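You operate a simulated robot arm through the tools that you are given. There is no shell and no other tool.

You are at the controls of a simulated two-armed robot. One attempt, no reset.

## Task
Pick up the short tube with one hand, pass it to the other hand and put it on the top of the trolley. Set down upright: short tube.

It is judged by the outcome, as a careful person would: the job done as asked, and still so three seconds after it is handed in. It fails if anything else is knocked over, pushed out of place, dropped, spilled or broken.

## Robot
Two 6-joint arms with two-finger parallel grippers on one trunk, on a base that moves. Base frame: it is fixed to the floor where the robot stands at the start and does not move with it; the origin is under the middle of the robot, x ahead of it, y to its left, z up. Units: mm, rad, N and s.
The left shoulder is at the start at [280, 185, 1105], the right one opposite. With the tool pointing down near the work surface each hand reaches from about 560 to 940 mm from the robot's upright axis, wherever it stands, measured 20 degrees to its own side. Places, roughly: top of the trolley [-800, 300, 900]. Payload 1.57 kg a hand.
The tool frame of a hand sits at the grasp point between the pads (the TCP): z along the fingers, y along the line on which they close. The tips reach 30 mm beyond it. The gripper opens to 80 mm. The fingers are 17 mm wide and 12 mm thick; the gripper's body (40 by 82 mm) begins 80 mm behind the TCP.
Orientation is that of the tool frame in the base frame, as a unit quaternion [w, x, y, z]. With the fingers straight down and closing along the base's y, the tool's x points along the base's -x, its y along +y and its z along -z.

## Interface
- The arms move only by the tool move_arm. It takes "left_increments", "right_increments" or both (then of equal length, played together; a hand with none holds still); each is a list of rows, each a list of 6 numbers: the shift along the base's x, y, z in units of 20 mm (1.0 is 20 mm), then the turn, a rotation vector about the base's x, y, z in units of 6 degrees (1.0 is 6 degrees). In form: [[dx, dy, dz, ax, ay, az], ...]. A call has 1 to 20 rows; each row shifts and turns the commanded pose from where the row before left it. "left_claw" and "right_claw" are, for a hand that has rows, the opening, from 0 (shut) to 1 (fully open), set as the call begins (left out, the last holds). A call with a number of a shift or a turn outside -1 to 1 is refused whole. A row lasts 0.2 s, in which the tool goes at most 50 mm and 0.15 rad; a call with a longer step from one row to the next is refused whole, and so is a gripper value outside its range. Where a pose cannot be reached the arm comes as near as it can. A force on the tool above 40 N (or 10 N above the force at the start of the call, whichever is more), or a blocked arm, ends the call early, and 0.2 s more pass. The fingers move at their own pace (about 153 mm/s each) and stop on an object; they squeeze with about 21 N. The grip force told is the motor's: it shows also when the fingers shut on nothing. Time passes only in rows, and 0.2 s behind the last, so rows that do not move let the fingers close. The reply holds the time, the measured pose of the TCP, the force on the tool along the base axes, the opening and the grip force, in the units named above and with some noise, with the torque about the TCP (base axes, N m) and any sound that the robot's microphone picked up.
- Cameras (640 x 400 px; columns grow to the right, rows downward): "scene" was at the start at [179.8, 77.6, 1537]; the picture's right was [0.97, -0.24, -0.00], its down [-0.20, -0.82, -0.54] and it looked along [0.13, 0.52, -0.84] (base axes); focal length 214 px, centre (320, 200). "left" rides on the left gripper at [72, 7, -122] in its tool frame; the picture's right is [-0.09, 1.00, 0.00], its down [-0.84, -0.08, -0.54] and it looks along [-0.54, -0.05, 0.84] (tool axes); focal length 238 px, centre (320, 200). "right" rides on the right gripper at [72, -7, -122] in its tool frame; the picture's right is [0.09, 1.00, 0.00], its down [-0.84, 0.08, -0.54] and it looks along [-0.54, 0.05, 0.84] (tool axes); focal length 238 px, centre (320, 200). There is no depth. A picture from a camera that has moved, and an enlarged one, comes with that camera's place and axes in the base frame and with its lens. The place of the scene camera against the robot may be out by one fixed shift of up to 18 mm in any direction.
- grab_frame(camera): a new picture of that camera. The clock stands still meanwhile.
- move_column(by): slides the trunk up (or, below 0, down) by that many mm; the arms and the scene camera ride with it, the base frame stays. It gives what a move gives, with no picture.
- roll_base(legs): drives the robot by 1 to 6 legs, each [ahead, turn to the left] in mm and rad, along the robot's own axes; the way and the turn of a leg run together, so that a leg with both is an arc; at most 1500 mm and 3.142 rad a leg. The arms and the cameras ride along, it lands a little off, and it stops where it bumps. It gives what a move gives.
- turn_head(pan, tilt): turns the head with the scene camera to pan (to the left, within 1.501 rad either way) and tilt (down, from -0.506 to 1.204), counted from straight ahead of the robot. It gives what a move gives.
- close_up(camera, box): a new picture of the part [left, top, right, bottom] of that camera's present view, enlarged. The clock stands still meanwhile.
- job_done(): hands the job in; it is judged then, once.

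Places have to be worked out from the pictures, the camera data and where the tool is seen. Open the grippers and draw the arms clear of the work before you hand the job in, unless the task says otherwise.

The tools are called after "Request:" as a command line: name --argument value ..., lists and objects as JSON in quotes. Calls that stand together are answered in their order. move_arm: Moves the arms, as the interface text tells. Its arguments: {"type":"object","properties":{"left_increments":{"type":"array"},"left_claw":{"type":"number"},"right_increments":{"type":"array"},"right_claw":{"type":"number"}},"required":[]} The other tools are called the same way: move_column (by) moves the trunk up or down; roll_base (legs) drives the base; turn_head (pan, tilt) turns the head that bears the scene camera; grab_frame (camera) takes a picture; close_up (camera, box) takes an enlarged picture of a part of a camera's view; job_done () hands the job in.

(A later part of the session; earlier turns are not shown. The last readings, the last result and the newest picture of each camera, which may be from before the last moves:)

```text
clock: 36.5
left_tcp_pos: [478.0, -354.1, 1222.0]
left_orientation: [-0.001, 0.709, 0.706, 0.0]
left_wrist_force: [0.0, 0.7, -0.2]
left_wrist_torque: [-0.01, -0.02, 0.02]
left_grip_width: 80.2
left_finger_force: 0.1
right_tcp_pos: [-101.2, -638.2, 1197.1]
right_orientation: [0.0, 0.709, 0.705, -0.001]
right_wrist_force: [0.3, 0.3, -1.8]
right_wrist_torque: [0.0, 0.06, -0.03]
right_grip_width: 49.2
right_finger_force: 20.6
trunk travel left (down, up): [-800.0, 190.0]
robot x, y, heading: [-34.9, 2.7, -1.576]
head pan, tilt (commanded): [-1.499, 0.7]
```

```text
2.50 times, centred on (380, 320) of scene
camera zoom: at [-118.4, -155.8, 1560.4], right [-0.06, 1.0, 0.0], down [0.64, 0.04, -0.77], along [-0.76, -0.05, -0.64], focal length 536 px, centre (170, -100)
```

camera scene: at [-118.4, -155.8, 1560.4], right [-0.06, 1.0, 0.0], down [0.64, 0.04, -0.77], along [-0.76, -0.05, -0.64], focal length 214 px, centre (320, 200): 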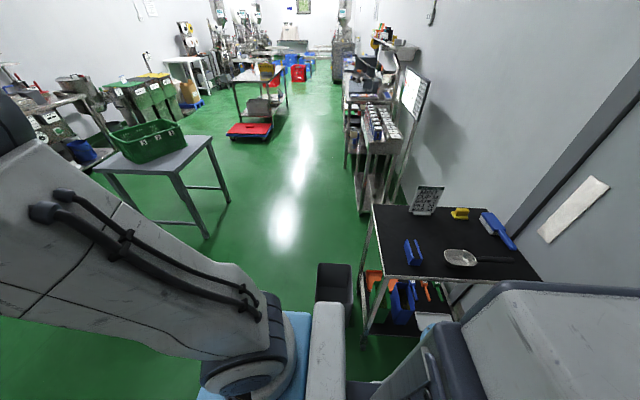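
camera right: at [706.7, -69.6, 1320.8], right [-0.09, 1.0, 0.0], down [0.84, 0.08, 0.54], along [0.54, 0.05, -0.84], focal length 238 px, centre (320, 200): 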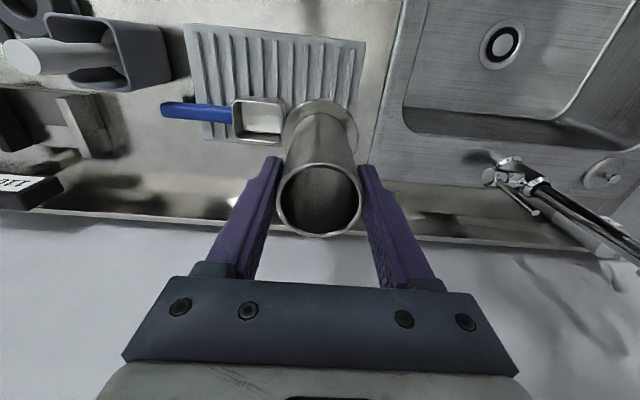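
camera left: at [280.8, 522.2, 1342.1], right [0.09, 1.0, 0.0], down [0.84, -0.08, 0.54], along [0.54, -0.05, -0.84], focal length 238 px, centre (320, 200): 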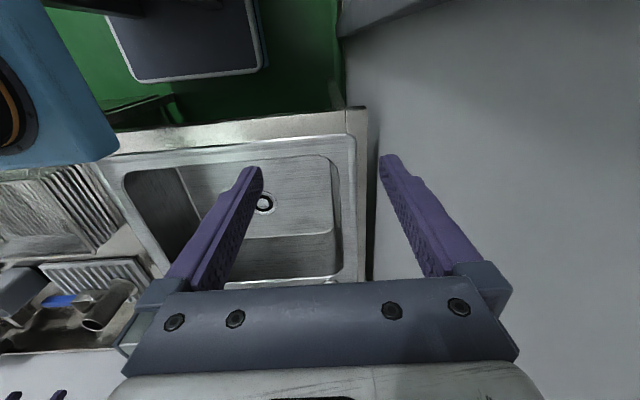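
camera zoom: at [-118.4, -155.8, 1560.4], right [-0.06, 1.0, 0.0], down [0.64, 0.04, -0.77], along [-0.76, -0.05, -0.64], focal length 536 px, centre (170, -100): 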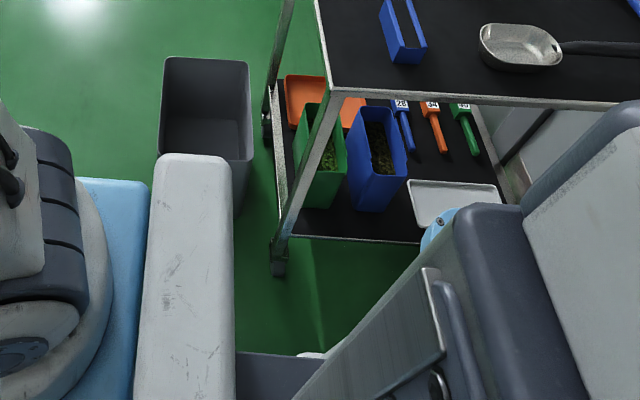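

I can see the whole trolley top: a card holder, yellow scraper, brush, scoop and blue clip, with free black surface in the middle and left. I'll do the handover here over open floor. First I turn the right hand 90° about the vertical so its fingers close fore-aft and its camera faces away from the left hand.

Request:
move_arm --right_increments '[[0.15, 0, 0, 0, 0, 1], [0.15, 0, 0, 0, 0, 1], [0.15, 0, 0, 0, 0, 1], [0.15, 0, 0, 0, 0, 1], [0.15, 0, 0, 0, 0, 1], [0.15, 0, 0, 0, 0, 1], [0.15, 0, 0, 0, 0, 1], [0.15, 0, 0, 0, 0, 1], [0.15, 0, 0, 0, 0, 1], [0.15, 0, 0, 0, 0, 1], [0.15, 0, 0, 0, 0, 1], [0.15, 0, 0, 0, 0, 1], [0.15, 0, 0, 0, 0, 1], [0.1, 0, 0, 0, 0, 1], [0, 0, 0, 0, 0, 1], [0, 0, 0, 0, 0, 0]]' --right_claw 0.0

Request:
turn_head --pan 0.0 --tilt 0.7

Request:
grab_frame --camera "scene"

Request:
grab_frame --camera "right"

```text
clock: 39.9
left_tcp_pos: [478.4, -353.0, 1221.3]
left_orientation: [0.0, 0.709, 0.705, 0.0]
left_wrist_force: [0.1, 0.1, -0.6]
left_wrist_torque: [-0.02, -0.01, -0.03]
left_grip_width: 80.0
left_finger_force: 0.1
right_tcp_pos: [-59.3, -638.7, 1197.7]
right_orientation: [0.0, 0.0, 1.0, 0.0]
right_wrist_force: [-1.0, -1.1, -2.3]
right_wrist_torque: [-0.01, 0.03, -0.01]
right_grip_width: 49.5
right_finger_force: 20.7
trunk travel left (down, up): [-800.0, 190.0]
robot x, y, heading: [-38.8, -2.4, -1.576]
head pan, tilt (commanded): [-1.499, 0.7]
```

```text
clock: 41.5
left_tcp_pos: [478.5, -353.8, 1221.1]
left_orientation: [-0.001, 0.708, 0.706, 0.0]
left_wrist_force: [-0.4, 0.3, 1.2]
left_wrist_torque: [0.02, 0.01, 0.02]
left_grip_width: 80.1
left_finger_force: 0.0
right_tcp_pos: [-59.5, -637.5, 1198.1]
right_orientation: [0.0, 0.002, 1.0, 0.0]
right_wrist_force: [0.5, 0.5, -2.5]
right_wrist_torque: [-0.02, 0.03, 0.03]
right_grip_width: 49.7
right_finger_force: 20.7
trunk travel left (down, up): [-800.0, 190.0]
robot x, y, heading: [-33.6, -0.1, -1.583]
head pan, tilt (commanded): [0.0, 0.7]
```

```text
taken
camera scene: at [-34.3, -235.3, 1560.4], right [-1.0, 0.01, 0.0], down [0.01, 0.64, -0.76], along [-0.01, -0.76, -0.64], focal length 214 px, centre (320, 200)
```

scene: 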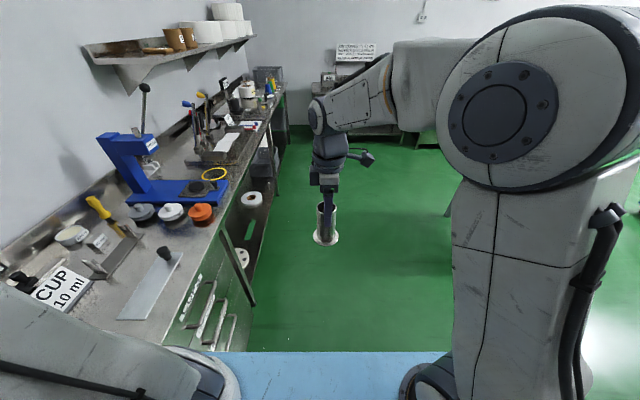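

```text
taken
camera right: at [-131.3, -645.2, 1319.6], right [-0.09, 1.0, 0.0], down [0.84, 0.08, 0.54], along [0.54, 0.05, -0.84], focal length 238 px, centre (320, 200)
```

right: 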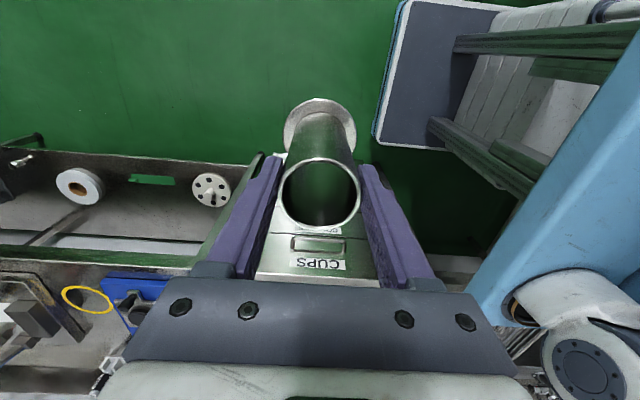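

The right hand turned cleanly with the tube still gripped. I'll enlarge to check that the tube hasn't slipped or tilted in the fingers.

Request:
close_up --camera "right" --box '[240, 80, 400, 260]'

Request:
close_up --camera "scene" --box '[270, 140, 390, 260]'

Request:
grab_frame --camera "left"

```text
2.22 times, centred on (320, 170) of right
camera zoom: at [-131.3, -645.2, 1319.6], right [-0.09, 1.0, 0.0], down [0.84, 0.08, 0.54], along [0.54, 0.05, -0.84], focal length 530 px, centre (320, 267)
```

zoom: 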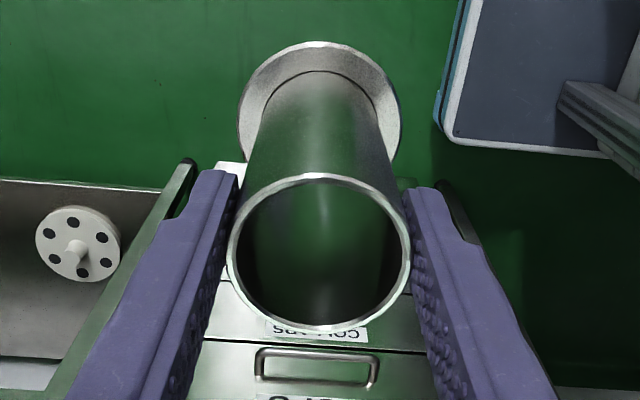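

```text
3.33 times, centred on (330, 200) of scene
camera zoom: at [-34.3, -235.3, 1560.4], right [-1.0, 0.01, 0.0], down [0.01, 0.64, -0.76], along [-0.01, -0.76, -0.64], focal length 715 px, centre (287, 200)
```

zoom: 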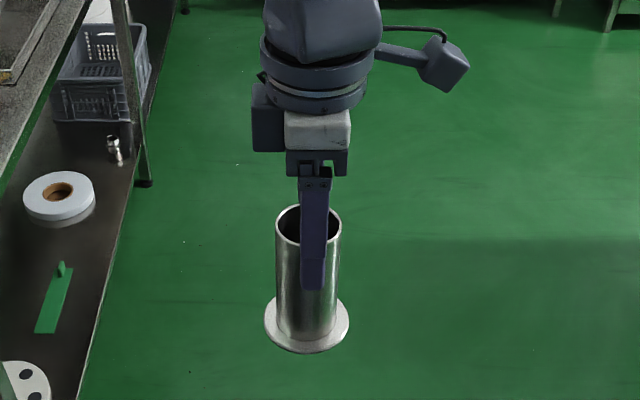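

```text
taken
camera left: at [486.4, -281.2, 1342.0], right [1.0, -0.1, 0.0], down [-0.08, -0.84, 0.54], along [-0.05, -0.54, -0.84], focal length 238 px, centre (320, 200)
```

left: 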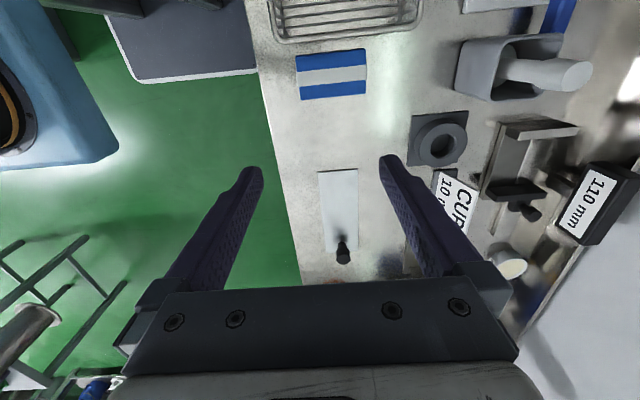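

The tube is vertical in the right hand; it may have crept down a few mm, so I'll keep watching it. Now I'll yaw the left hand -90° in place so it closes fore-aft, ready to tilt.

Request:
move_arm --left_increments '[[0, 0, 0, 0, 0, -1], [0, 0, 0, 0, 0, -1], [0, 0, 0, 0, 0, -1], [0, 0, 0, 0, 0, -1], [0, 0, 0, 0, 0, -1], [0, 0, 0, 0, 0, -1], [0, 0, 0, 0, 0, -1], [0, 0, 0, 0, 0, -1], [0, 0, 0, 0, 0, -1], [0, 0, 0, 0, 0, -1], [0, 0, 0, 0, 0, -1], [0, 0, 0, 0, 0, -1], [0, 0, 0, 0, 0, -1], [0, 0, 0, 0, 0, -1], [0, 0, 0, 0, 0, -1], [0, 0, 0, 0, 0, 0]]' --left_claw 1.0

Request:
close_up --camera "right" --box '[240, 80, 400, 260]'

Request:
turn_head --pan 0.6 --tilt 0.5

Request:
grab_frame --camera "scene"

```text
clock: 44.9
left_tcp_pos: [479.0, -353.4, 1221.3]
left_orientation: [0.0, 1.0, -0.003, 0.0]
left_wrist_force: [0.3, 0.9, 0.3]
left_wrist_torque: [0.0, -0.01, -0.01]
left_grip_width: 80.2
left_finger_force: 0.0
right_tcp_pos: [-59.3, -638.5, 1197.6]
right_orientation: [0.0, 0.002, 1.0, 0.0]
right_wrist_force: [0.5, 0.5, -2.3]
right_wrist_torque: [0.01, 0.03, 0.02]
right_grip_width: 49.6
right_finger_force: 21.2
trunk travel left (down, up): [-800.0, 190.0]
robot x, y, heading: [-35.5, -1.6, -1.576]
head pan, tilt (commanded): [0.0, 0.7]
```

```text
2.22 times, centred on (320, 170) of right
camera zoom: at [-131.3, -645.2, 1319.6], right [-0.09, 1.0, 0.0], down [0.84, 0.08, 0.54], along [0.54, 0.05, -0.84], focal length 530 px, centre (320, 267)
```

zoom: 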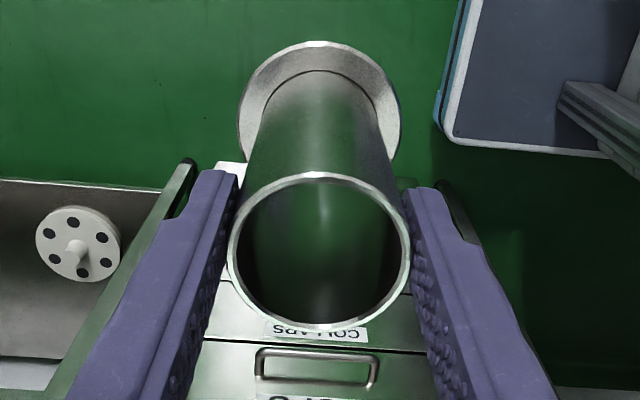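

```text
clock: 45.9
left_tcp_pos: [477.3, -353.6, 1220.8]
left_orientation: [0.0, 1.0, -0.002, 0.0]
left_wrist_force: [0.1, 0.3, 0.4]
left_wrist_torque: [-0.01, -0.01, -0.02]
left_grip_width: 79.9
left_finger_force: 0.0
right_tcp_pos: [-59.3, -637.6, 1197.9]
right_orientation: [0.0, 0.002, 1.0, 0.001]
right_wrist_force: [0.8, -0.1, -2.2]
right_wrist_torque: [0.0, 0.03, 0.01]
right_grip_width: 49.3
right_finger_force: 21.1
trunk travel left (down, up): [-800.0, 190.0]
robot x, y, heading: [-34.4, -0.4, -1.578]
head pan, tilt (commanded): [0.6, 0.499]
```

```text
taken
camera scene: at [17.1, -225.8, 1578.1], right [-0.83, -0.56, 0.0], down [-0.27, 0.4, -0.88], along [0.49, -0.73, -0.48], focal length 214 px, centre (320, 200)
```

scene: 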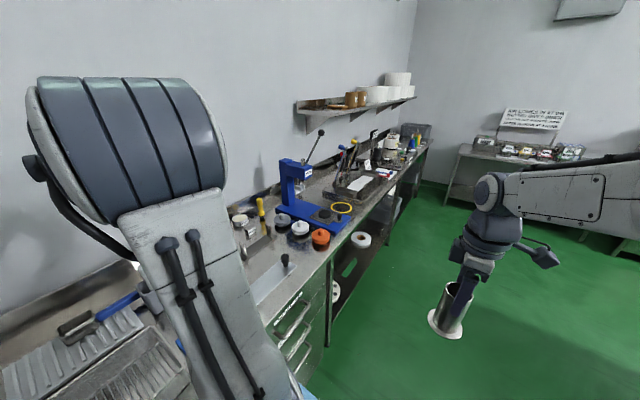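

The creep since the last view is only about a pixel, so it's negligible. The left yaw is done; I'll bring the left hand, still pointing down, in front of the robot to about (200, -560, 1240).

Request:
move_arm --left_increments '[[-0.99, -0.735, 0.07, 0, 0, 0], [-0.99, -0.735, 0.07, 0, 0, 0], [-0.99, -0.735, 0.07, 0, 0, 0], [-0.99, -0.735, 0.07, 0, 0, 0], [-0.99, -0.735, 0.07, 0, 0, 0], [-0.99, -0.735, 0.07, 0, 0, 0], [-0.99, -0.735, 0.07, 0, 0, 0], [-0.99, -0.735, 0.07, 0, 0, 0], [-0.99, -0.735, 0.07, 0, 0, 0], [-0.99, -0.735, 0.07, 0, 0, 0], [-0.99, -0.735, 0.07, 0, 0, 0], [-0.99, -0.735, 0.07, 0, 0, 0], [-0.99, -0.735, 0.07, 0, 0, 0], [-0.99, -0.735, 0.07, 0, 0, 0], [0, 0, 0, 0, 0, 0]]' --left_claw 1.0

Request:
turn_head --pan 0.2 --tilt 0.6

Request:
grab_frame --camera "scene"

```text
clock: 49.1
left_tcp_pos: [200.5, -560.0, 1240.5]
left_orientation: [0.0, 1.0, -0.002, 0.0]
left_wrist_force: [0.1, -0.1, -0.3]
left_wrist_torque: [0.02, 0.03, -0.01]
left_grip_width: 80.1
left_finger_force: 0.1
right_tcp_pos: [-59.5, -639.0, 1198.0]
right_orientation: [0.0, 0.002, 1.0, 0.0]
right_wrist_force: [-0.8, -0.3, -2.4]
right_wrist_torque: [-0.01, -0.02, -0.02]
right_grip_width: 49.5
right_finger_force: 20.9
trunk travel left (down, up): [-800.0, 190.0]
robot x, y, heading: [-40.2, -2.7, -1.576]
head pan, tilt (commanded): [0.6, 0.499]
```

```text
clock: 50.0
left_tcp_pos: [201.1, -559.8, 1240.8]
left_orientation: [0.0, 1.0, -0.002, 0.0]
left_wrist_force: [-0.5, -0.3, -0.2]
left_wrist_torque: [-0.01, -0.02, 0.02]
left_grip_width: 80.0
left_finger_force: 0.1
right_tcp_pos: [-58.8, -638.6, 1197.6]
right_orientation: [0.0, 0.002, 1.0, 0.0]
right_wrist_force: [0.2, -0.3, -3.2]
right_wrist_torque: [-0.02, 0.02, 0.03]
right_grip_width: 48.9
right_finger_force: 20.5
trunk travel left (down, up): [-800.0, 190.0]
robot x, y, heading: [-35.8, 0.3, -1.575]
head pan, tilt (commanded): [0.201, 0.6]
```

```text
taken
camera scene: at [-16.7, -237.1, 1569.1], right [-0.98, -0.19, 0.0], down [-0.11, 0.55, -0.83], along [0.16, -0.81, -0.56], focal length 214 px, centre (320, 200)
```

scene: 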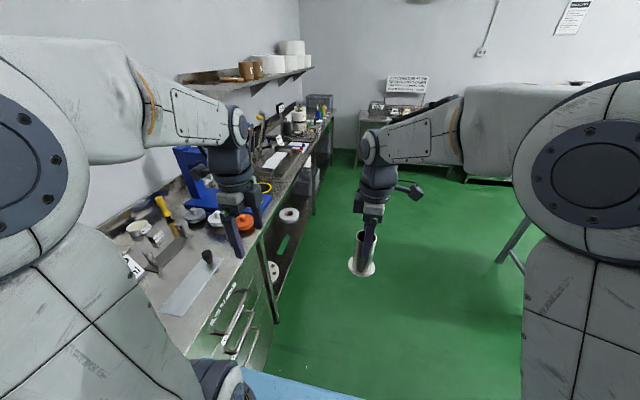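

Both hands are in view. I'll tilt the left hand 45° so its fingers point toward the tube and down, while sliding it to line up with the tube in y.

Request:
move_arm --left_increments '[[-0.5, -0.49, 0, 0, 1, 0], [-0.5, -0.49, 0, 0, 1, 0], [-0.5, -0.49, 0, 0, 1, 0], [-0.5, -0.49, 0, 0, 1, 0], [-0.5, -0.49, 0, 0, 1, 0], [-0.5, -0.49, 0, 0, 1, 0], [-0.5, -0.49, 0, 0, 1, 0], [-0.5, -0.49, 0, 0, 0.5, 0], [0, 0, 0, 0, 0, 0]]' --left_claw 1.0

Request:
grab_frame --camera "scene"

Request:
grab_frame --camera "left"

Request:
close_up --camera "right" --box '[240, 80, 400, 260]'

```text
clock: 52.0
left_tcp_pos: [121.4, -638.0, 1241.5]
left_orientation: [0.0, 0.923, -0.002, -0.384]
left_wrist_force: [-0.8, 0.7, -1.0]
left_wrist_torque: [0.01, 0.01, 0.0]
left_grip_width: 79.8
left_finger_force: 0.1
right_tcp_pos: [-60.5, -637.9, 1198.7]
right_orientation: [-0.001, 0.002, 1.0, 0.0]
right_wrist_force: [-0.1, 0.2, -1.5]
right_wrist_torque: [0.01, 0.03, -0.01]
right_grip_width: 49.2
right_finger_force: 21.3
trunk travel left (down, up): [-800.0, 190.0]
robot x, y, heading: [-35.1, 2.7, -1.578]
head pan, tilt (commanded): [0.201, 0.6]
```

```text
taken
camera scene: at [-16.7, -237.2, 1569.0], right [-0.98, -0.19, 0.0], down [-0.11, 0.55, -0.82], along [0.16, -0.81, -0.57], focal length 214 px, centre (320, 200)
```

scene: 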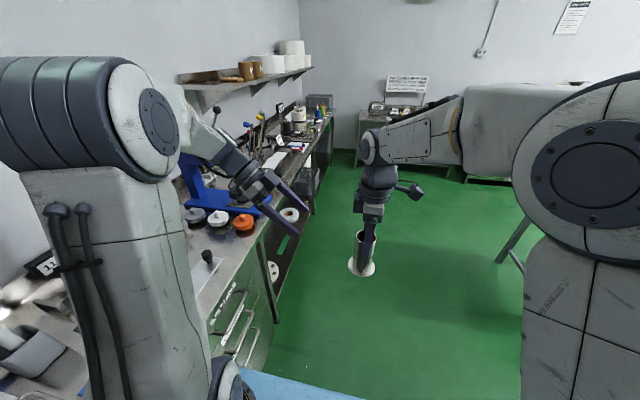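

```text
taken
camera left: at [258.8, -644.7, 1274.9], right [-0.07, -1.0, 0.07], down [-0.21, 0.08, 0.97], along [-0.98, 0.05, -0.21], focal length 238 px, centre (320, 200)
```

left: 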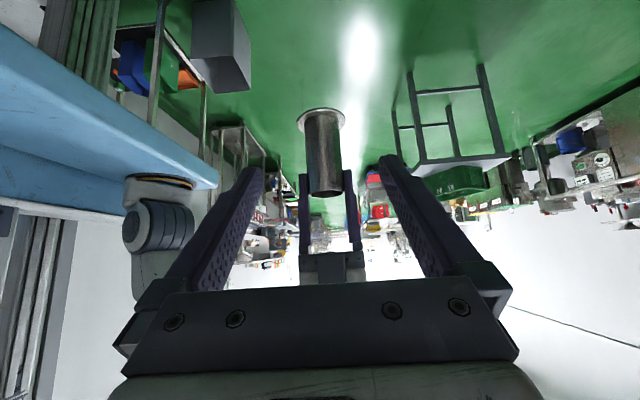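

```text
2.22 times, centred on (320, 170) of right
camera zoom: at [-131.3, -645.3, 1319.6], right [-0.09, 1.0, 0.0], down [0.84, 0.07, 0.54], along [0.54, 0.05, -0.84], focal length 530 px, centre (320, 267)
```

zoom: 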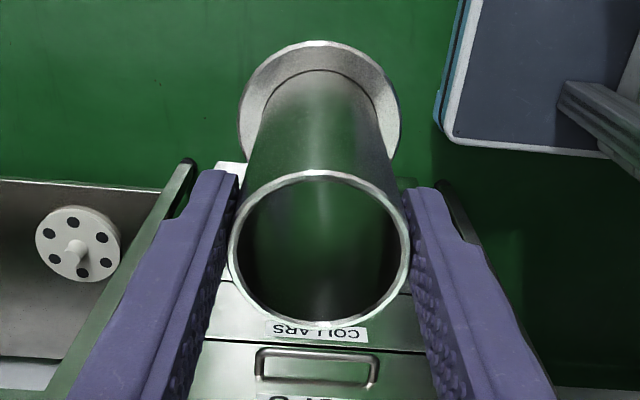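

The left hand is at 45° and lined up with the tube in y. From its camera the flange is at z≈1086 and the rim at ≈1197, so the tube has crept about 10 mm in the right hand. I'll move to the pre-grasp point 150 mm back along the tool axis.

Request:
move_arm --left_increments '[[-0.95, 0, -0.07, 0, 0, 0], [-0.95, 0, -0.07, 0, 0, 0], [-0.95, 0, -0.07, 0, 0, 0], [-0.95, 0, -0.07, 0, 0, 0], [0, 0, 0, 0, 0, 0]]' --left_claw 1.0

Request:
grab_frame --camera "left"

Request:
grab_frame --camera "scene"

```text
clock: 53.2
left_tcp_pos: [43.3, -636.6, 1235.9]
left_orientation: [0.001, 0.924, -0.001, -0.383]
left_wrist_force: [-0.1, -0.6, -0.5]
left_wrist_torque: [-0.01, -0.01, -0.02]
left_grip_width: 79.7
left_finger_force: 0.1
right_tcp_pos: [-59.7, -637.7, 1198.6]
right_orientation: [0.0, 0.002, 1.0, 0.0]
right_wrist_force: [0.3, 0.1, -3.0]
right_wrist_torque: [-0.02, 0.01, -0.04]
right_grip_width: 49.3
right_finger_force: 21.1
trunk travel left (down, up): [-800.0, 190.0]
robot x, y, heading: [-36.4, 1.1, -1.576]
head pan, tilt (commanded): [0.201, 0.6]
```

```text
taken
camera left: at [181.7, -642.7, 1269.6], right [-0.07, -1.0, 0.07], down [-0.21, 0.08, 0.97], along [-0.98, 0.05, -0.21], focal length 238 px, centre (320, 200)
```

left: 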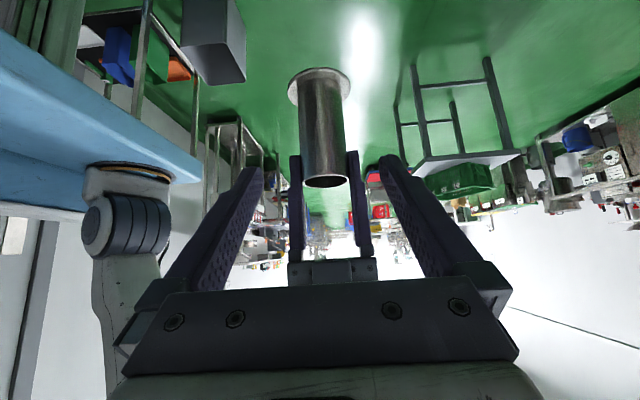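

```text
taken
camera scene: at [-16.8, -237.1, 1569.0], right [-0.98, -0.19, 0.0], down [-0.11, 0.55, -0.82], along [0.16, -0.81, -0.57], focal length 214 px, centre (320, 200)
```

scene: 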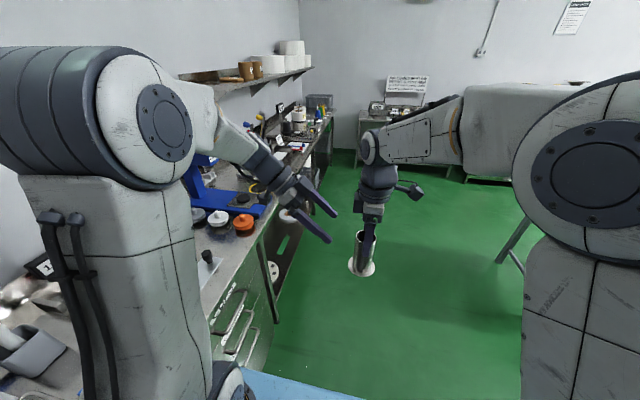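

The tube stands between the left fingers in y (about -638), flange at z≈1085. I'll advance along the tool axis, stopping part way to check.

Request:
move_arm --left_increments '[[-0.52, -0.01, -0.53, 0, 0, 0], [-0.52, -0.01, -0.53, 0, 0, 0], [-0.52, -0.01, -0.53, 0, 0, 0], [-0.52, -0.01, -0.53, 0, 0, 0], [-0.52, -0.01, -0.53, 0, 0, 0], [-0.52, -0.01, -0.53, 0, 0, 0], [0, 0, 0, 0, 0, 0]]' --left_claw 1.0

Request:
grab_frame --camera "left"

Request:
close_up --camera "scene" --box '[260, 130, 440, 300]'

Request:
grab_frame --camera "right"

```text
clock: 54.8
left_tcp_pos: [-16.5, -638.1, 1170.8]
left_orientation: [0.001, 0.924, -0.001, -0.383]
left_wrist_force: [-0.8, -0.3, 0.2]
left_wrist_torque: [-0.04, -0.02, -0.01]
left_grip_width: 79.8
left_finger_force: 0.1
right_tcp_pos: [-59.8, -637.5, 1198.1]
right_orientation: [0.0, 0.002, 1.0, 0.0]
right_wrist_force: [0.4, 0.7, -2.2]
right_wrist_torque: [-0.02, -0.02, -0.02]
right_grip_width: 49.4
right_finger_force: 20.8
trunk travel left (down, up): [-800.0, 190.0]
robot x, y, heading: [-35.6, 2.2, -1.579]
head pan, tilt (commanded): [0.201, 0.6]
```

```text
taken
camera left: at [121.3, -645.6, 1204.8], right [-0.07, -1.0, 0.07], down [-0.21, 0.08, 0.97], along [-0.98, 0.05, -0.21], focal length 238 px, centre (320, 200)
```

left: 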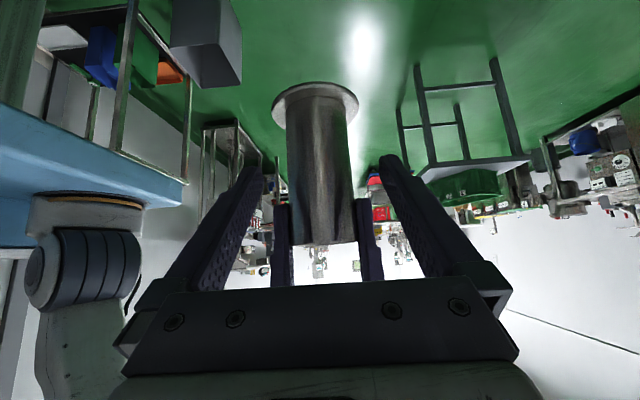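

```text
2.35 times, centred on (350, 215) of scene
camera zoom: at [-16.8, -237.2, 1569.0], right [-0.98, -0.19, 0.0], down [-0.11, 0.55, -0.82], along [0.16, -0.81, -0.57], focal length 505 px, centre (249, 165)
```

zoom: 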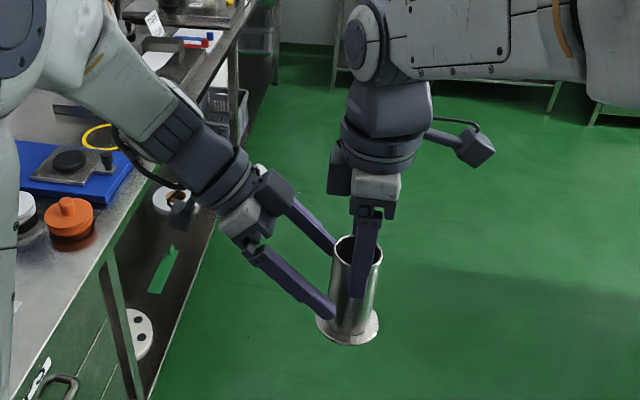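

```text
taken
camera right: at [-131.3, -645.3, 1319.6], right [-0.09, 1.0, 0.0], down [0.84, 0.08, 0.54], along [0.54, 0.05, -0.84], focal length 238 px, centre (320, 200)
```

right: 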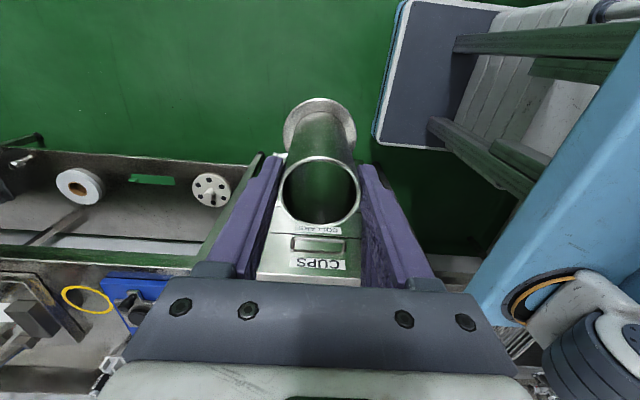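

The left fingers straddle the tube cleanly below the right fingers and above the flange. I'll go the last 44 mm so the left grasp point sits on the tube axis.

Request:
move_arm --left_increments '[[-0.555, 0, -0.535, 0, 0, 0], [-0.555, 0, -0.535, 0, 0, 0], [-0.555, 0, -0.535, 0, 0, 0], [-0.555, 0, -0.535, 0, 0, 0], [0, 0, 0, 0, 0, 0]]' --left_claw 1.0

Request:
grab_frame --camera "left"

Request:
close_up --camera "scene" --box '[260, 130, 440, 300]'

Request:
grab_frame --camera "right"

```text
clock: 56.0
left_tcp_pos: [-58.9, -639.7, 1127.1]
left_orientation: [0.001, 0.924, -0.002, -0.383]
left_wrist_force: [0.3, 0.5, -0.6]
left_wrist_torque: [-0.02, 0.02, 0.01]
left_grip_width: 80.1
left_finger_force: 0.2
right_tcp_pos: [-59.4, -636.9, 1197.3]
right_orientation: [0.0, 0.002, 1.0, 0.0]
right_wrist_force: [-0.5, 0.5, -2.9]
right_wrist_torque: [0.03, 0.0, 0.02]
right_grip_width: 49.1
right_finger_force: 21.2
trunk travel left (down, up): [-800.0, 190.0]
robot x, y, heading: [-37.0, 1.2, -1.58]
head pan, tilt (commanded): [0.201, 0.6]
```

```text
taken
camera left: at [77.1, -646.0, 1162.4], right [-0.07, -1.0, 0.07], down [-0.21, 0.08, 0.97], along [-0.98, 0.05, -0.21], focal length 238 px, centre (320, 200)
```

left: 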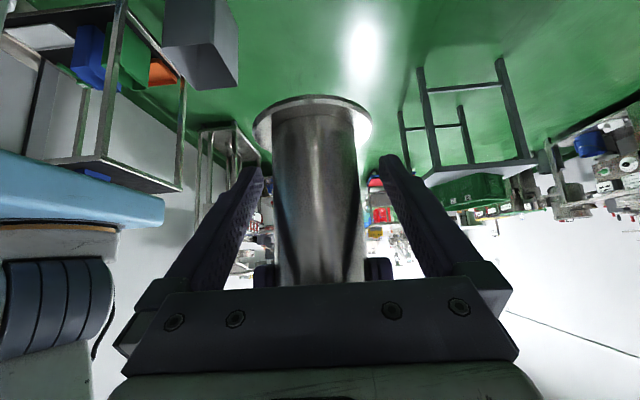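

```text
2.35 times, centred on (350, 215) of scene
camera zoom: at [-16.8, -237.2, 1569.0], right [-0.98, -0.19, 0.0], down [-0.11, 0.55, -0.82], along [0.16, -0.81, -0.57], focal length 505 px, centre (249, 165)
```

zoom: 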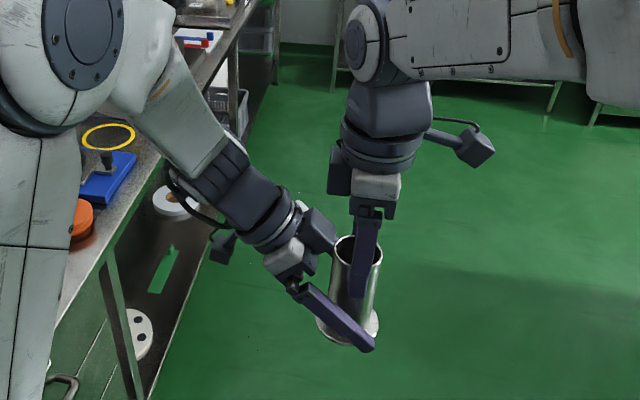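

```text
taken
camera right: at [-131.4, -645.3, 1319.6], right [-0.09, 1.0, 0.0], down [0.84, 0.08, 0.54], along [0.54, 0.05, -0.84], focal length 238 px, centre (320, 200)
```

right: 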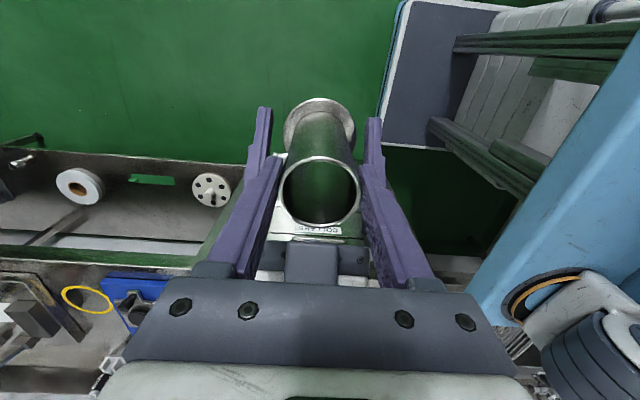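

Both hands line up to within about 1 mm in y, and the left grasp point sits about 47 mm above the tube's foot. Closing the left gripper while the right holds.

Request:
move_arm --left_increments '[[0, 0, 0, 0, 0, 0], [0, 0, 0, 0, 0, 0], [0, 0, 0, 0, 0, 0], [0, 0, 0, 0, 0, 0]]' --left_claw 0.0

Request:
grab_frame --camera "left"

Request:
grab_frame --camera "right"

```text
clock: 57.0
left_tcp_pos: [-60.7, -638.4, 1127.7]
left_orientation: [-0.001, 0.924, -0.001, -0.383]
left_wrist_force: [0.7, 11.1, 1.0]
left_wrist_torque: [-0.29, 0.02, 0.01]
left_grip_width: 49.5
left_finger_force: 21.0
right_tcp_pos: [-58.0, -639.2, 1197.9]
right_orientation: [-0.001, 0.002, 1.0, -0.002]
right_wrist_force: [-0.3, -10.4, -3.5]
right_wrist_torque: [-0.51, 0.02, 0.02]
right_grip_width: 48.9
right_finger_force: 20.9
trunk travel left (down, up): [-800.0, 190.0]
robot x, y, heading: [-35.9, -0.3, -1.58]
head pan, tilt (commanded): [0.201, 0.6]
```

```text
taken
camera left: at [77.2, -645.5, 1162.5], right [-0.07, -1.0, 0.07], down [-0.21, 0.08, 0.97], along [-0.98, 0.05, -0.21], focal length 238 px, centre (320, 200)
```

left: 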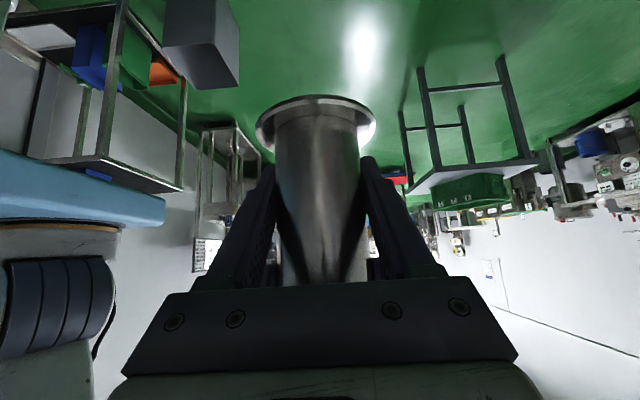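

```text
taken
camera right: at [-131.4, -645.6, 1319.9], right [-0.09, 1.0, 0.0], down [0.84, 0.08, 0.54], along [0.54, 0.05, -0.84], focal length 238 px, centre (320, 200)
```

right: 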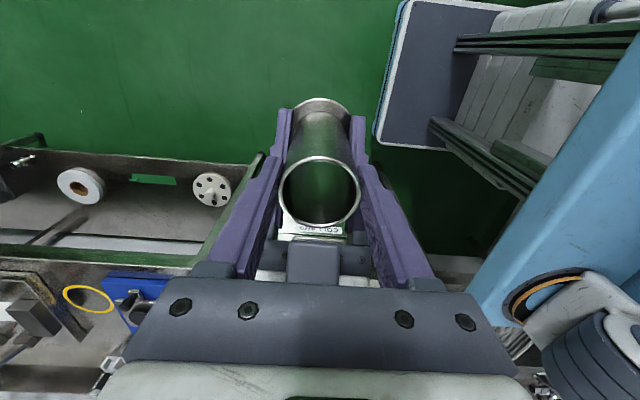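

Both hands hold the tube, 49.5 mm at 21 N each, with about 11 N of mutual side load. I'll relieve that with a 0.7 mm shift of the left hand before releasing the right.

Request:
move_arm --left_increments '[[0, 0.035, 0, 0, 0, 0], [0, 0, 0, 0, 0, 0]]' --left_claw 0.0

```text
clock: 57.6
left_tcp_pos: [-59.3, -639.3, 1128.3]
left_orientation: [0.0, 0.924, -0.001, -0.382]
left_wrist_force: [1.7, 11.7, 0.7]
left_wrist_torque: [-0.14, 0.18, -0.05]
left_grip_width: 49.4
left_finger_force: 20.9
right_tcp_pos: [-58.8, -638.2, 1199.0]
right_orientation: [-0.001, 0.002, 1.0, 0.0]
right_wrist_force: [-0.7, -11.1, 0.3]
right_wrist_torque: [-0.6, -0.11, 0.01]
right_grip_width: 49.4
right_finger_force: 21.7
trunk travel left (down, up): [-800.0, 190.0]
robot x, y, heading: [-35.6, 5.0, -1.578]
head pan, tilt (commanded): [0.201, 0.6]
```

The load hasn't changed yet, so I'll try one slightly larger shift in the same direction to see how it responds.

Request:
move_arm --left_increments '[[0, 0.05, 0, 0, 0, 0], [0, 0, 0, 0, 0, 0], [0, 0, 0, 0, 0, 0]]' --left_claw 0.0

```text
clock: 58.4
left_tcp_pos: [-60.2, -637.1, 1128.8]
left_orientation: [0.0, 0.924, -0.002, -0.382]
left_wrist_force: [-0.9, 5.8, -6.5]
left_wrist_torque: [0.19, -0.03, 0.06]
left_grip_width: 49.3
left_finger_force: 21.1
right_tcp_pos: [-58.7, -636.9, 1197.9]
right_orientation: [0.0, 0.002, 1.0, 0.0]
right_wrist_force: [0.2, -4.4, 5.6]
right_wrist_torque: [-0.57, -0.01, -0.03]
right_grip_width: 49.2
right_finger_force: 20.9
trunk travel left (down, up): [-800.0, 190.0]
robot x, y, heading: [-35.7, 1.4, -1.581]
head pan, tilt (commanded): [0.201, 0.6]
```

The side load is down to about 5 N. Opening the right gripper while the left keeps hold.

Request:
move_arm --right_increments '[[0, 0, 0, 0, 0, 0], [0, 0, 0, 0, 0, 0], [0, 0, 0, 0, 0, 0]]' --right_claw 1.0

Request:
grab_frame --camera "right"

Request:
grab_frame --camera "left"

Request:
close_up --camera "scene" --box '[260, 130, 440, 300]'

```text
clock: 59.2
left_tcp_pos: [-60.2, -638.7, 1128.1]
left_orientation: [0.001, 0.924, -0.001, -0.383]
left_wrist_force: [0.6, -0.4, 1.0]
left_wrist_torque: [0.01, 0.01, 0.01]
left_grip_width: 49.3
left_finger_force: 20.9
right_tcp_pos: [-59.5, -637.4, 1198.0]
right_orientation: [0.001, 0.001, 1.0, 0.0]
right_wrist_force: [0.0, 0.1, 0.6]
right_wrist_torque: [-0.01, -0.02, -0.01]
right_grip_width: 80.1
right_finger_force: 0.0
trunk travel left (down, up): [-800.0, 190.0]
robot x, y, heading: [-34.4, -0.6, -1.571]
head pan, tilt (commanded): [0.201, 0.6]
```

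```text
taken
camera right: at [-131.3, -645.2, 1319.6], right [-0.09, 1.0, 0.0], down [0.84, 0.07, 0.54], along [0.54, 0.05, -0.84], focal length 238 px, centre (320, 200)
```

right: 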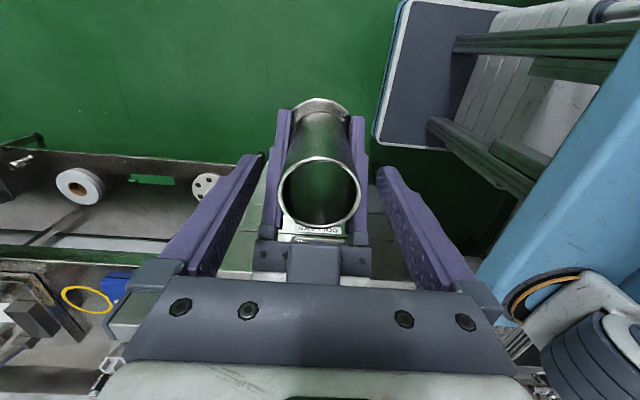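

```text
taken
camera left: at [77.2, -644.4, 1163.0], right [-0.07, -1.0, 0.07], down [-0.21, 0.08, 0.97], along [-0.98, 0.05, -0.21], focal length 238 px, centre (320, 200)
```

left: 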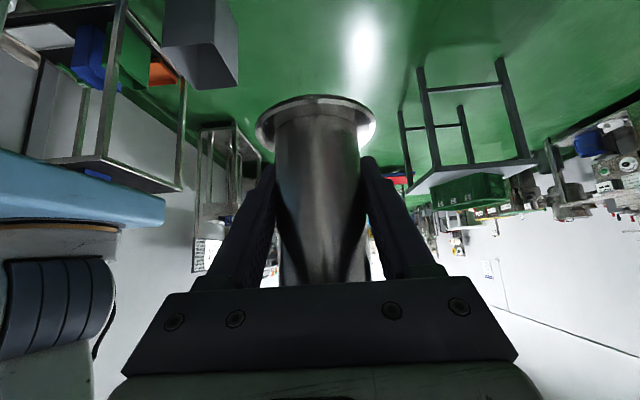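

```text
2.35 times, centred on (350, 215) of scene
camera zoom: at [-16.7, -237.1, 1569.0], right [-0.98, -0.19, 0.0], down [-0.11, 0.55, -0.82], along [0.16, -0.81, -0.57], focal length 505 px, centre (249, 165)
```

zoom: 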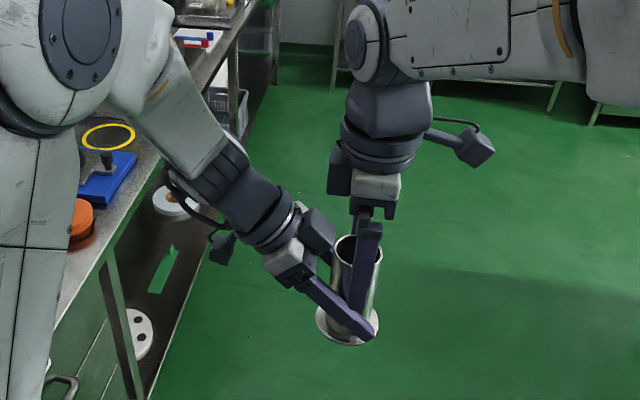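

The left hand alone now holds the tube upright. I'll raise the right hand straight up off the tube, then move it aside to the robot's right.

Request:
move_arm --right_increments '[[0, 0, 0.6, 0, 0, 0], [0, 0, 0.9, 0, 0, 0], [0, 0, 1, 0, 0, 0], [0, 0, 1, 0, 0, 0], [0, 0, 1, 0, 0, 0], [0, 0, 1, 0, 0, 0], [0, 0, 1, 0, 0, 0], [-0.5, 0, 0.5, 0, 0, 0], [-1, 0, 0, 0, 0, 0], [-1, 0, 0, 0, 0, 0], [-1, 0, 0, 0, 0, 0], [-1, 0, 0, 0, 0, 0], [-1, 0, 0, 0, 0, 0], [-1, 0, 0, 0, 0, 0], [0, 0, 0, 0, 0, 0]]' --right_claw 1.0

Request:
grab_frame --camera "scene"

Request:
grab_frame --camera "left"

Request:
grab_frame --camera "right"

```text
clock: 62.4
left_tcp_pos: [-61.2, -638.0, 1128.0]
left_orientation: [0.0, 0.924, -0.001, -0.383]
left_wrist_force: [0.4, 0.1, 0.2]
left_wrist_torque: [-0.01, 0.0, 0.04]
left_grip_width: 49.4
left_finger_force: 20.9
right_tcp_pos: [-190.3, -639.4, 1337.0]
right_orientation: [0.0, 0.001, 1.0, -0.001]
right_wrist_force: [-0.2, 0.5, 0.3]
right_wrist_torque: [0.0, 0.0, -0.03]
right_grip_width: 79.9
right_finger_force: 0.0
trunk travel left (down, up): [-800.0, 190.0]
robot x, y, heading: [-38.5, -1.1, -1.578]
head pan, tilt (commanded): [0.201, 0.6]
```

```text
taken
camera scene: at [-16.9, -237.1, 1569.0], right [-0.98, -0.19, 0.0], down [-0.11, 0.55, -0.82], along [0.16, -0.81, -0.57], focal length 214 px, centre (320, 200)
```

scene: 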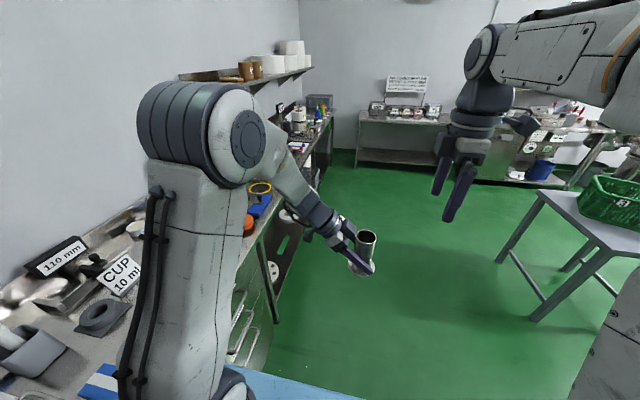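

```text
taken
camera left: at [77.1, -644.3, 1162.9], right [-0.07, -1.0, 0.07], down [-0.21, 0.08, 0.97], along [-0.98, 0.05, -0.21], focal length 238 px, centre (320, 200)
```

left: 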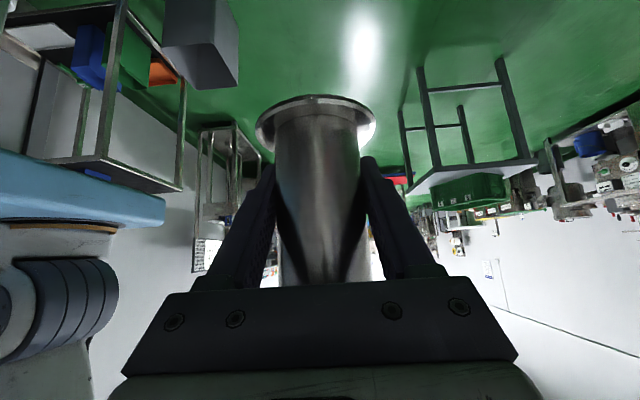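

```text
taken
camera right: at [-263.4, -646.5, 1458.9], right [-0.09, 1.0, 0.0], down [0.84, 0.08, 0.54], along [0.54, 0.05, -0.84], focal length 238 px, centre (320, 200)
```

right: 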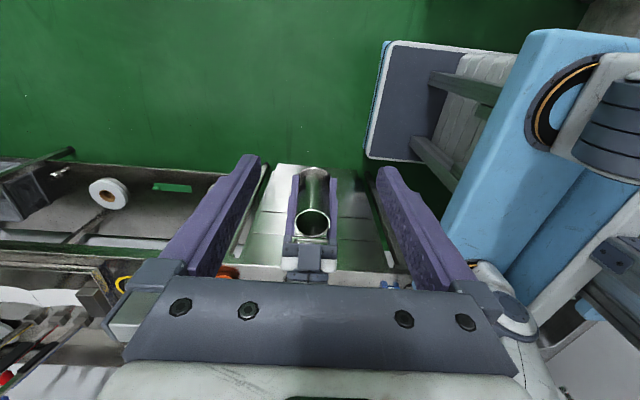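

The handover is complete: the tube is upright in the left hand and the right hand is clear. I'll check the right arm's elbow and the floor on that side before driving.

Request:
turn_head --pan -1.0 --tilt 0.5

Request:
grab_frame --camera "scene"

```text
clock: 63.8
left_tcp_pos: [-60.5, -637.7, 1128.7]
left_orientation: [0.001, 0.924, 0.0, -0.383]
left_wrist_force: [0.3, 0.2, 0.9]
left_wrist_torque: [0.01, 0.03, 0.01]
left_grip_width: 49.0
left_finger_force: 20.6
right_tcp_pos: [-191.2, -639.7, 1337.5]
right_orientation: [0.0, 0.001, 1.0, 0.0]
right_wrist_force: [0.2, 0.7, 0.2]
right_wrist_torque: [0.02, 0.02, -0.02]
right_grip_width: 79.9
right_finger_force: 0.0
trunk travel left (down, up): [-800.0, 190.0]
robot x, y, heading: [-33.5, 0.9, -1.577]
head pan, tilt (commanded): [-1.0, 0.499]
```

```text
taken
camera scene: at [-110.6, -199.0, 1578.1], right [-0.53, 0.85, 0.0], down [0.4, 0.26, -0.88], along [-0.74, -0.47, -0.48], focal length 214 px, centre (320, 200)
```

scene: 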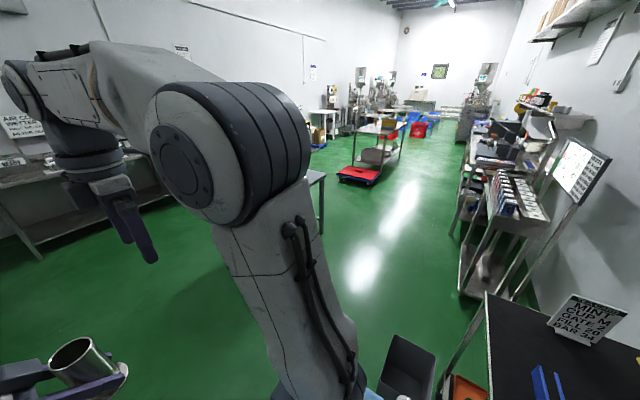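

The way is clear: the trolley is to the right, the bin sits beside its near corner, and open floor lies ahead. I'll drive 255 mm ahead, away from the wall, before turning right toward the trolley.

Request:
roll_base --legs '[[255, 0]]'

Request:
roll_base --legs '[[0, -0.7]]'

Request:
grab_frame --camera "left"

Request:
grab_frame --camera "scene"

```text
clock: 65.6
left_tcp_pos: [-64.1, -891.7, 1128.0]
left_orientation: [0.0, 0.924, -0.003, -0.383]
left_wrist_force: [-0.5, -0.1, 0.4]
left_wrist_torque: [0.02, 0.01, 0.01]
left_grip_width: 49.2
left_finger_force: 21.0
right_tcp_pos: [-195.5, -893.7, 1337.9]
right_orientation: [0.0, 0.003, 1.0, 0.0]
right_wrist_force: [-0.3, -0.3, -0.3]
right_wrist_torque: [0.02, 0.01, -0.01]
right_grip_width: 79.9
right_finger_force: 0.0
trunk travel left (down, up): [-800.0, 190.0]
robot x, y, heading: [-37.1, -254.1, -1.583]
head pan, tilt (commanded): [-1.0, 0.499]
```

```text
clock: 67.9
left_tcp_pos: [-464.3, -728.8, 1129.3]
left_orientation: [-0.129, 0.868, -0.315, -0.361]
left_wrist_force: [-0.3, 0.8, 0.5]
left_wrist_torque: [0.01, 0.03, 0.01]
left_grip_width: 49.3
left_finger_force: 20.6
right_tcp_pos: [-567.2, -646.1, 1338.7]
right_orientation: [0.0, 0.342, 0.94, 0.001]
right_wrist_force: [0.3, -0.6, -1.0]
right_wrist_torque: [0.0, -0.01, 0.02]
right_grip_width: 79.8
right_finger_force: 0.0
trunk travel left (down, up): [-800.0, 190.0]
robot x, y, heading: [-38.8, -255.1, -2.272]
head pan, tilt (commanded): [-1.0, 0.499]
```

```text
taken
camera left: at [-363.7, -821.2, 1162.9], right [-0.69, -0.72, 0.07], down [-0.11, 0.19, 0.97], along [-0.72, 0.66, -0.21], focal length 238 px, centre (320, 200)
```

left: 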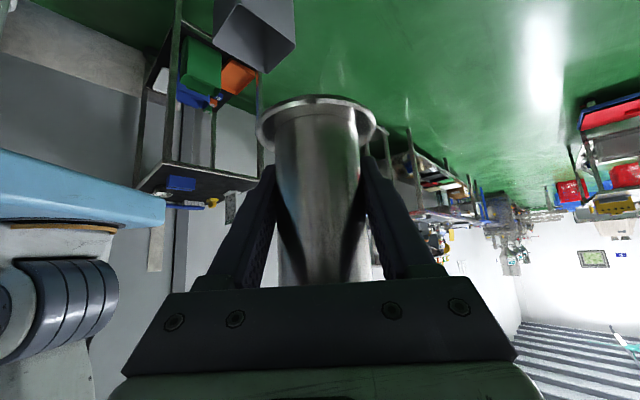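

```text
taken
camera scene: at [-228.6, -354.8, 1578.1], right [0.13, 0.99, 0.0], down [0.47, -0.06, -0.88], along [-0.87, 0.12, -0.48], focal length 214 px, centre (320, 200)
```

scene: 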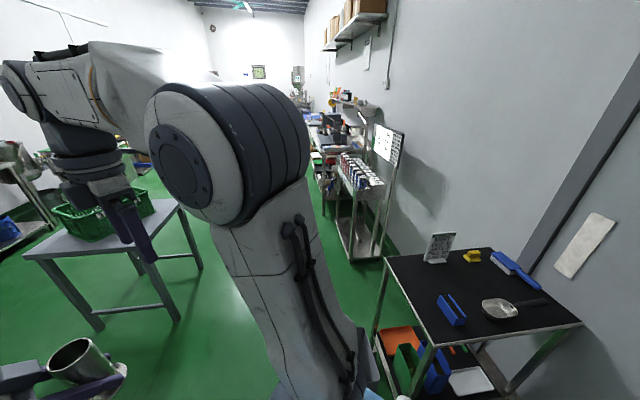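

The turn is going smoothly, the tube hasn't moved in the left hand, and the trolley with its items is in view. I'll zoom in on both views to pin down the trolley's height and corners.

Request:
close_up --camera "left" --box '[100, 80, 300, 230]'

Request:
close_up --camera "scene" --box '[360, 220, 600, 370]'

```text
2.67 times, centred on (200, 155) of left
camera zoom: at [-363.7, -821.2, 1162.9], right [-0.69, -0.72, 0.07], down [-0.11, 0.19, 0.97], along [-0.72, 0.66, -0.21], focal length 636 px, centre (640, 320)
```

zoom: 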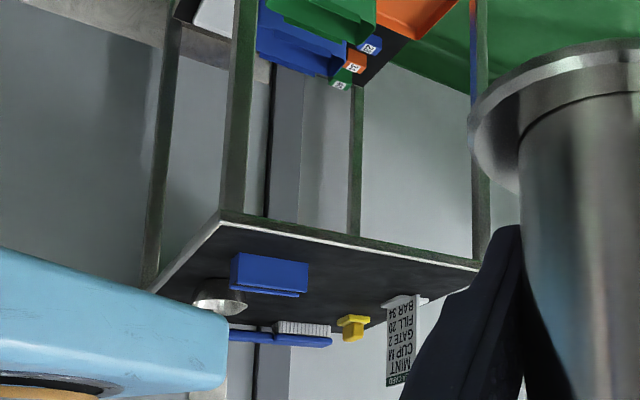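

```text
2.67 times, centred on (480, 295) of scene
camera zoom: at [-228.6, -354.8, 1578.1], right [0.13, 0.99, 0.0], down [0.47, -0.06, -0.88], along [-0.87, 0.12, -0.48], focal length 572 px, centre (-107, -53)
```

zoom: 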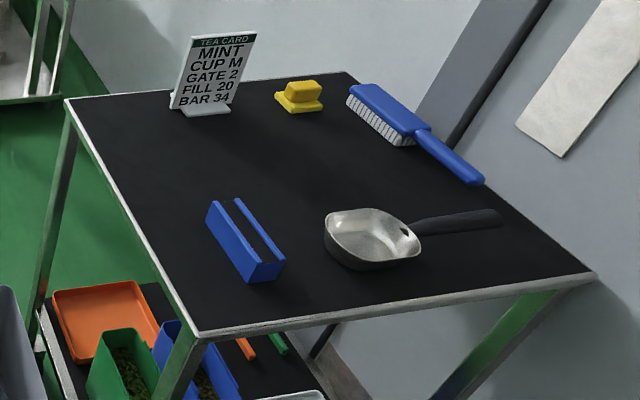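

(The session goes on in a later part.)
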